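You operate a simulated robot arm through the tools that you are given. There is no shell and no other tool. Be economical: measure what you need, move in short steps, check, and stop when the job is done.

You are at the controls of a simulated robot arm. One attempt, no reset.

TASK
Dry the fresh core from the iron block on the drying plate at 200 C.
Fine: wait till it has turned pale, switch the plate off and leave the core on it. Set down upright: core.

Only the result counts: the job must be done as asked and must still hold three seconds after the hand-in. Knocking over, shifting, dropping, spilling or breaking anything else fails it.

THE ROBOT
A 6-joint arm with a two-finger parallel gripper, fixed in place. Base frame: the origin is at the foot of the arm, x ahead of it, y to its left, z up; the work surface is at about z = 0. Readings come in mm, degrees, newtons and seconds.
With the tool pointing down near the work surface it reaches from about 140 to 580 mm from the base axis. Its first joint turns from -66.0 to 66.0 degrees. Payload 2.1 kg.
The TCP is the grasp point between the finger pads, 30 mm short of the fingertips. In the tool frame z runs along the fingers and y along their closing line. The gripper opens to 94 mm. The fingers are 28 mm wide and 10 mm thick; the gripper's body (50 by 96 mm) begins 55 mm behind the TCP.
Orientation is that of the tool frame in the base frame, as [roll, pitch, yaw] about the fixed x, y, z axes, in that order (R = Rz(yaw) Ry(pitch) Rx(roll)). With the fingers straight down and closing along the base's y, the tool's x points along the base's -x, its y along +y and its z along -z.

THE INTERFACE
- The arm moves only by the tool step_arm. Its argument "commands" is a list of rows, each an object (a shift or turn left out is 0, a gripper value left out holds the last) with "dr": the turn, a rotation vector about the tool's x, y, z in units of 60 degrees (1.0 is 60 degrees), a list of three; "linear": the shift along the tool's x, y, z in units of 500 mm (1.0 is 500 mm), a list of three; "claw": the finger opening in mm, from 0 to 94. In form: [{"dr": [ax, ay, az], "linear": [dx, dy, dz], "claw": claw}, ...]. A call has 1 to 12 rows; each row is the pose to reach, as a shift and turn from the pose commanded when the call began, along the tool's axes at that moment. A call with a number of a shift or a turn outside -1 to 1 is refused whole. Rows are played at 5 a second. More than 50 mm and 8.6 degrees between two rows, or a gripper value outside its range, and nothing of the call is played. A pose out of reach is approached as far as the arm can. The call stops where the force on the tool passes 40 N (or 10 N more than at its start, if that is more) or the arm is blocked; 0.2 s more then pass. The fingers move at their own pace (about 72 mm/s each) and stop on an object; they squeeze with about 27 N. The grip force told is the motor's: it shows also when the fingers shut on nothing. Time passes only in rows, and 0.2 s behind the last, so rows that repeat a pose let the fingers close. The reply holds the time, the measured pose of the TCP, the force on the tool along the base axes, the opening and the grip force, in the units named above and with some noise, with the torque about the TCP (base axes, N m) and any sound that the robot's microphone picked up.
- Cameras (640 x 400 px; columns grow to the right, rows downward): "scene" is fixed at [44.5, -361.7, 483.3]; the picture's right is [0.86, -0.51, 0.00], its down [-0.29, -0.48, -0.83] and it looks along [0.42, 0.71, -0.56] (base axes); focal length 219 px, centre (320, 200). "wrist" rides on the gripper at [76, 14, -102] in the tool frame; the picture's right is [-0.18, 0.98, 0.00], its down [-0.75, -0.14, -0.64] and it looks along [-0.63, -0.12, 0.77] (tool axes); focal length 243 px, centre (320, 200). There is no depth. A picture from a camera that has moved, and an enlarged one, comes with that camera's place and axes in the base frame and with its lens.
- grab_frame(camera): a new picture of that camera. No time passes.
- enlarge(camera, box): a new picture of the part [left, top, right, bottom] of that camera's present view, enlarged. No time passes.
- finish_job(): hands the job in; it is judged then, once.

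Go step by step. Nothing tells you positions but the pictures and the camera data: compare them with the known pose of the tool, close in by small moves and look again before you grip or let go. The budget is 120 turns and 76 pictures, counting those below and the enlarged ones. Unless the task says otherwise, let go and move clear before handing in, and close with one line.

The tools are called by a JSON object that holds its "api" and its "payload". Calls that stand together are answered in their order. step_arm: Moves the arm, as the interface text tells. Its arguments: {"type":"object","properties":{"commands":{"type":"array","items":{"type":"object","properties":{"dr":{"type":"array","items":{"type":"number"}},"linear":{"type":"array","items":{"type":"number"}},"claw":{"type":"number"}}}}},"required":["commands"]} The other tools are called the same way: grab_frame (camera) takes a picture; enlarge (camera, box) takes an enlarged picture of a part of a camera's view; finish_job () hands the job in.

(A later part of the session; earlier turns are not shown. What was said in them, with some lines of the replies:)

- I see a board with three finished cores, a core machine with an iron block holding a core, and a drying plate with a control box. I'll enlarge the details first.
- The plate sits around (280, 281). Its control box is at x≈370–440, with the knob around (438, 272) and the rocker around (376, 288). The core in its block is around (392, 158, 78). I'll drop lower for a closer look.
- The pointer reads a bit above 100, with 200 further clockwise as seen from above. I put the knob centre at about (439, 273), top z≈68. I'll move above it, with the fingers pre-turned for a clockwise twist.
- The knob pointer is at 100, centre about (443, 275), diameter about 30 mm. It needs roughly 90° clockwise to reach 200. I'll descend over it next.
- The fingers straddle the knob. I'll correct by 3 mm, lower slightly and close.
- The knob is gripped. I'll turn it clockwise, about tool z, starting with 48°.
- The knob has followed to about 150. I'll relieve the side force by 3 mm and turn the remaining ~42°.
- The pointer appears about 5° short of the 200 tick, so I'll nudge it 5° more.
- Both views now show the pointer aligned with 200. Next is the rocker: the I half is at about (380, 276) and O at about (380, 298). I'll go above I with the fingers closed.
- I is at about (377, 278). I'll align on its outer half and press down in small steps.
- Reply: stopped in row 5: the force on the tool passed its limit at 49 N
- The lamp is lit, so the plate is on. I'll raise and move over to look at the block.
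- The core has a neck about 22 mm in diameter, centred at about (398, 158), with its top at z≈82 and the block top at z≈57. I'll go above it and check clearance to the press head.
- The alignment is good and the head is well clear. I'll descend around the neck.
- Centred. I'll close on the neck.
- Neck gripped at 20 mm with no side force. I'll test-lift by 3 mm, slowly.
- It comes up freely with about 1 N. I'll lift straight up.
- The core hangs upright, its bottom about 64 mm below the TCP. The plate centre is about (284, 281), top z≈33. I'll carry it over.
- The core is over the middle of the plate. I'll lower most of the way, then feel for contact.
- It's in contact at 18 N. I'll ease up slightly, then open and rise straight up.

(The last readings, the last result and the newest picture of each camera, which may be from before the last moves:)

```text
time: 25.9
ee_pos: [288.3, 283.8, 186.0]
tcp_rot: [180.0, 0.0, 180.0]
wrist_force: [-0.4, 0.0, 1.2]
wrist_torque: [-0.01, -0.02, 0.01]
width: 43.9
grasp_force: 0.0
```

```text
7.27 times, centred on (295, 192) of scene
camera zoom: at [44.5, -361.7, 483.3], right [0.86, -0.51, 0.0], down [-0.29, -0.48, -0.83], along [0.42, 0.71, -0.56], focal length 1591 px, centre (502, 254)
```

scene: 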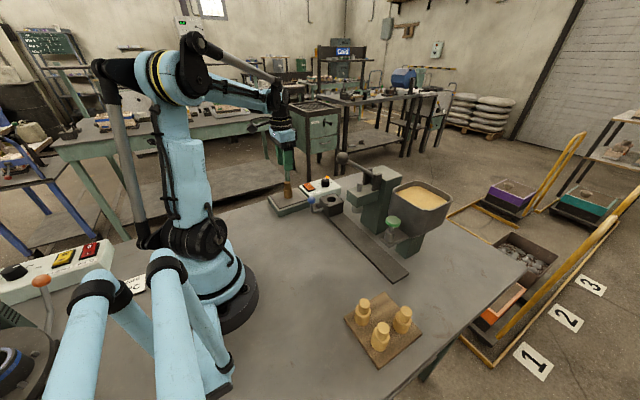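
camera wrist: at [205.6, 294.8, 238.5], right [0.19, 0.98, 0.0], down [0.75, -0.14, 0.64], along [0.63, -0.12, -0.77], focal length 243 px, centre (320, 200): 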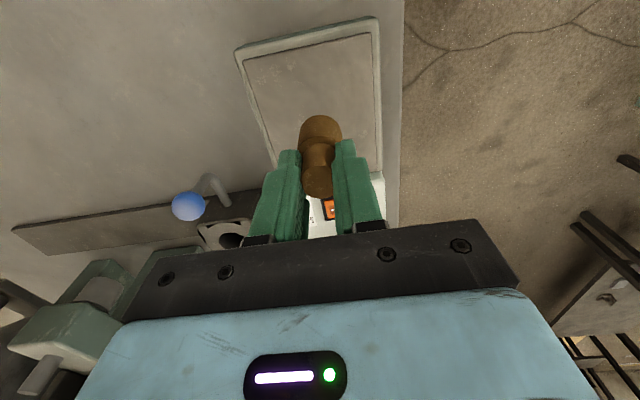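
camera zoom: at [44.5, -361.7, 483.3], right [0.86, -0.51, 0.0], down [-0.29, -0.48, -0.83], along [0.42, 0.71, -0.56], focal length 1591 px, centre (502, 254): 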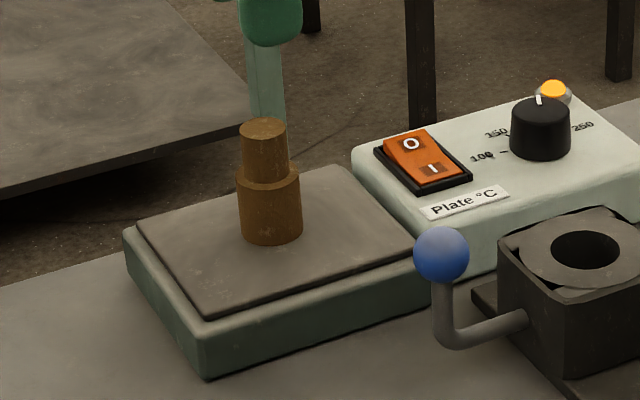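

The core stands upright on the plate. I'll park the closed fingers above the rocker's O half at about (377, 303) and wait.

{"api": "step_arm", "payload": {"commands": [{"linear": [-0.06, 0.013, 0], "claw": 0}, {"linear": [-0.12, 0.026, 0]}, {"linear": [-0.178, 0.038, 0]}, {"linear": [-0.178, 0.038, 0.07]}, {"linear": [-0.178, 0.038, 0.14]}]}}

{"api": "grab_frame", "payload": {"camera": "wrist"}}

{"api": "enlarge", "payload": {"camera": "scene", "box": [260, 165, 330, 220]}}

```text
time: 27.1
ee_pos: [372.7, 302.5, 112.7]
tcp_rot: [179.9, 0.0, 179.9]
wrist_force: [0.2, -0.1, -0.1]
wrist_torque: [0.0, -0.01, 0.0]
width: 0.0
grasp_force: 27.3
```

```text
30 pictures are left
camera wrist: at [295.4, 315.6, 215.4], right [0.19, 0.98, 0.0], down [0.75, -0.14, 0.64], along [0.63, -0.12, -0.77], focal length 243 px, centre (320, 200)
```

wrist: 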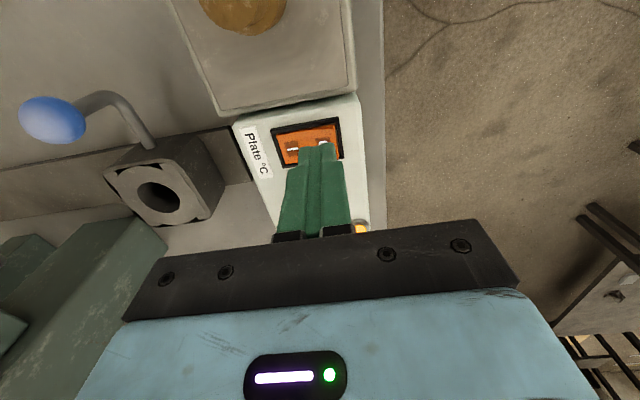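

```text
7.27 times, centred on (295, 192) of scene
camera zoom: at [44.5, -361.7, 483.3], right [0.86, -0.51, 0.0], down [-0.29, -0.48, -0.83], along [0.42, 0.71, -0.56], focal length 1591 px, centre (502, 254)
```

zoom: 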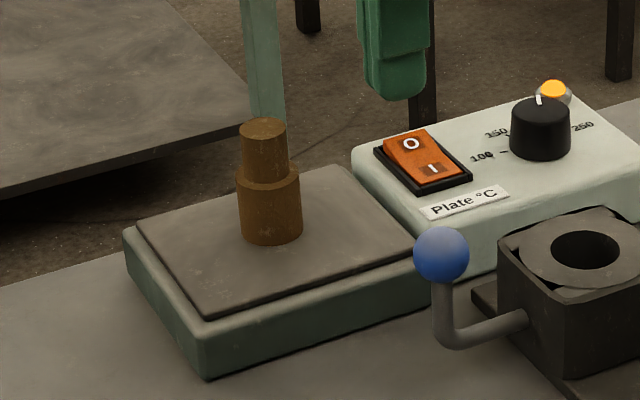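

In position. Now I'll wait for the core to turn pale.

{"api": "step_arm", "payload": {"commands": [{}, {}, {}, {}, {}, {}, {}, {}, {}, {}, {}, {}]}}

{"api": "step_arm", "payload": {"commands": [{}, {}, {}, {}, {}, {}, {}, {}, {}, {}, {}, {}]}}

{"api": "enlarge", "payload": {"camera": "scene", "box": [260, 165, 330, 220]}}

```text
time: 29.6
ee_pos: [372.2, 302.0, 113.0]
tcp_rot: [-180.0, 0.1, 179.9]
wrist_force: [0.7, 0.4, 0.2]
wrist_torque: [0.02, 0.01, -0.02]
width: 0.1
grasp_force: 27.1
```

```text
time: 32.2
ee_pos: [372.6, 302.9, 113.2]
tcp_rot: [179.9, 0.2, -180.0]
wrist_force: [-0.1, -0.3, -0.7]
wrist_torque: [-0.01, -0.02, 0.01]
width: 0.1
grasp_force: 26.9
```

```text
7.27 times, centred on (295, 192) of scene
camera zoom: at [44.5, -361.7, 483.3], right [0.86, -0.51, 0.0], down [-0.29, -0.48, -0.83], along [0.42, 0.71, -0.56], focal length 1591 px, centre (502, 254)
```

zoom: 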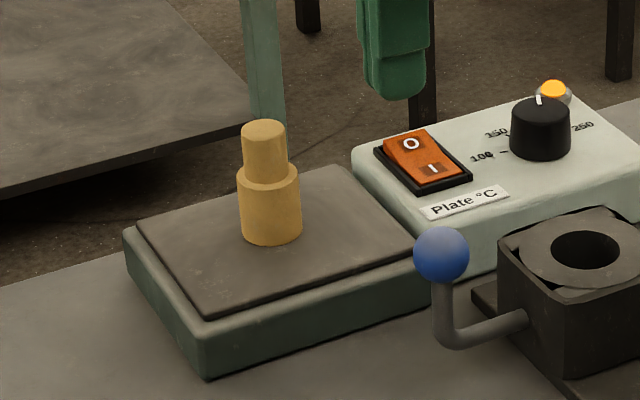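

It has turned much paler. I'll wait one more second and compare it with the finished cores.

{"api": "step_arm", "payload": {"commands": [{}, {}, {}, {}]}}

{"api": "enlarge", "payload": {"camera": "scene", "box": [260, 165, 330, 220]}}

{"api": "enlarge", "payload": {"camera": "scene", "box": [350, 285, 420, 360]}}

```text
time: 33.2
ee_pos: [373.7, 302.5, 113.4]
tcp_rot: [-180.0, 0.0, 179.9]
wrist_force: [0.2, -0.5, 0.2]
wrist_torque: [0.02, 0.0, 0.02]
width: 0.0
grasp_force: 27.2
```

```text
7.27 times, centred on (295, 192) of scene
camera zoom: at [44.5, -361.7, 483.3], right [0.86, -0.51, 0.0], down [-0.29, -0.48, -0.83], along [0.42, 0.71, -0.56], focal length 1591 px, centre (502, 254)
```

zoom: 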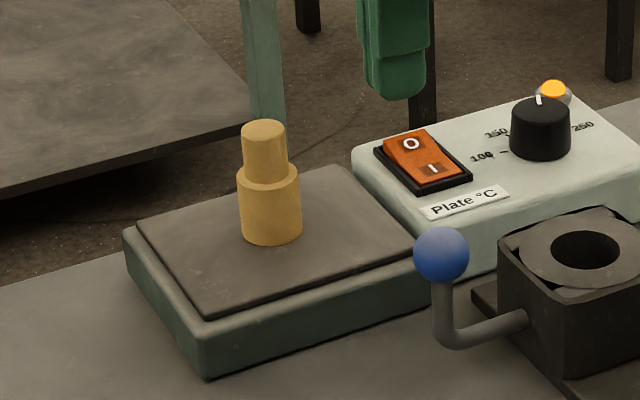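

```text
5.33 times, centred on (385, 322) of scene
camera zoom: at [44.5, -361.7, 483.3], right [0.86, -0.51, 0.0], down [-0.29, -0.48, -0.83], along [0.42, 0.71, -0.56], focal length 1167 px, centre (-27, -453)
```

zoom: 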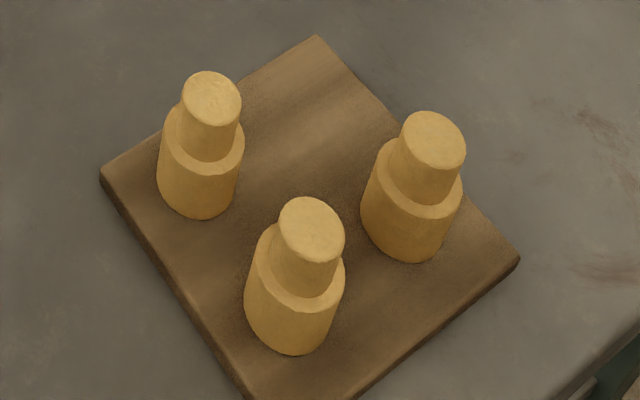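

The colour is stable and matches the dried cores. I'll press O now.

{"api": "step_arm", "payload": {"commands": [{"linear": [-0.006, 0.002, 0.03]}, {"linear": [-0.006, 0.002, 0.052]}, {"linear": [-0.006, 0.002, 0.058]}, {"linear": [-0.006, 0.002, 0.062]}, {"linear": [-0.006, 0.002, 0.066]}, {"linear": [-0.006, 0.002, 0.07]}, {"linear": [-0.006, 0.002, 0.074]}, {"linear": [-0.006, 0.002, 0.078]}]}}

{"api": "enlarge", "payload": {"camera": "scene", "box": [260, 165, 350, 220]}}

```text
time: 34.9
ee_pos: [377.4, 303.1, 78.7]
tcp_rot: [179.8, 0.1, -180.0]
wrist_force: [-0.7, 0.5, 12.4]
wrist_torque: [-0.16, 0.04, -0.01]
width: 0.0
grasp_force: 27.6
stopped in row 8: the force on the tool passed its limit at 48 N (the readings are from after the stop); the commanded pose is now the measured one
```

```text
7.11 times, centred on (305, 192) of scene
camera zoom: at [44.5, -361.7, 483.3], right [0.86, -0.51, 0.0], down [-0.29, -0.48, -0.83], along [0.42, 0.71, -0.56], focal length 1556 px, centre (427, 253)
```

zoom: 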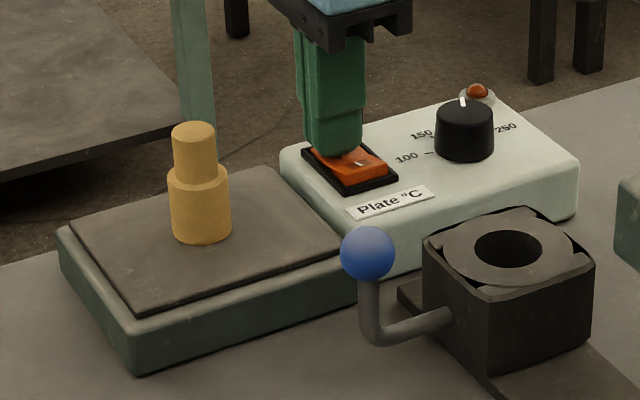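

The lamp is out and the plate is off. I'll raise clear and check once more.

{"api": "step_arm", "payload": {"commands": [{"linear": [0, 0, -0.06]}, {"linear": [0, 0, -0.14]}, {"linear": [0, 0, -0.22]}, {"linear": [0, 0, -0.28]}, {"linear": [0, 0, -0.28]}]}}

{"api": "enlarge", "payload": {"camera": "scene", "box": [260, 140, 420, 260]}}

```text
time: 36.1
ee_pos: [375.5, 301.6, 217.3]
tcp_rot: [179.9, 0.2, -180.0]
wrist_force: [-0.9, 0.2, 0.7]
wrist_torque: [0.0, -0.01, -0.01]
width: 0.0
grasp_force: 27.2
```

```text
3.33 times, centred on (340, 200) of scene
camera zoom: at [44.5, -361.7, 483.3], right [0.86, -0.51, 0.0], down [-0.29, -0.48, -0.83], along [0.42, 0.71, -0.56], focal length 729 px, centre (253, 200)
```

zoom: 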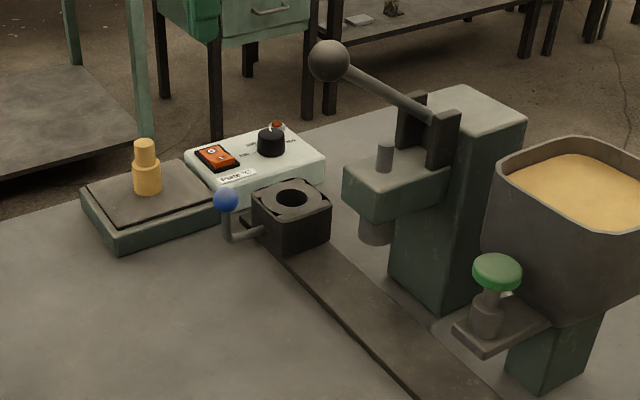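

The core is pale and upright on the plate, the plate is off, and the arm is clear, so I'm handing in.

{"api": "finish_job", "payload": {}}

```text
The job is handed in.
```

The fresh core was dried on the plate at 200 °C until pale; the plate is switched off, and the core is standing upright on it.
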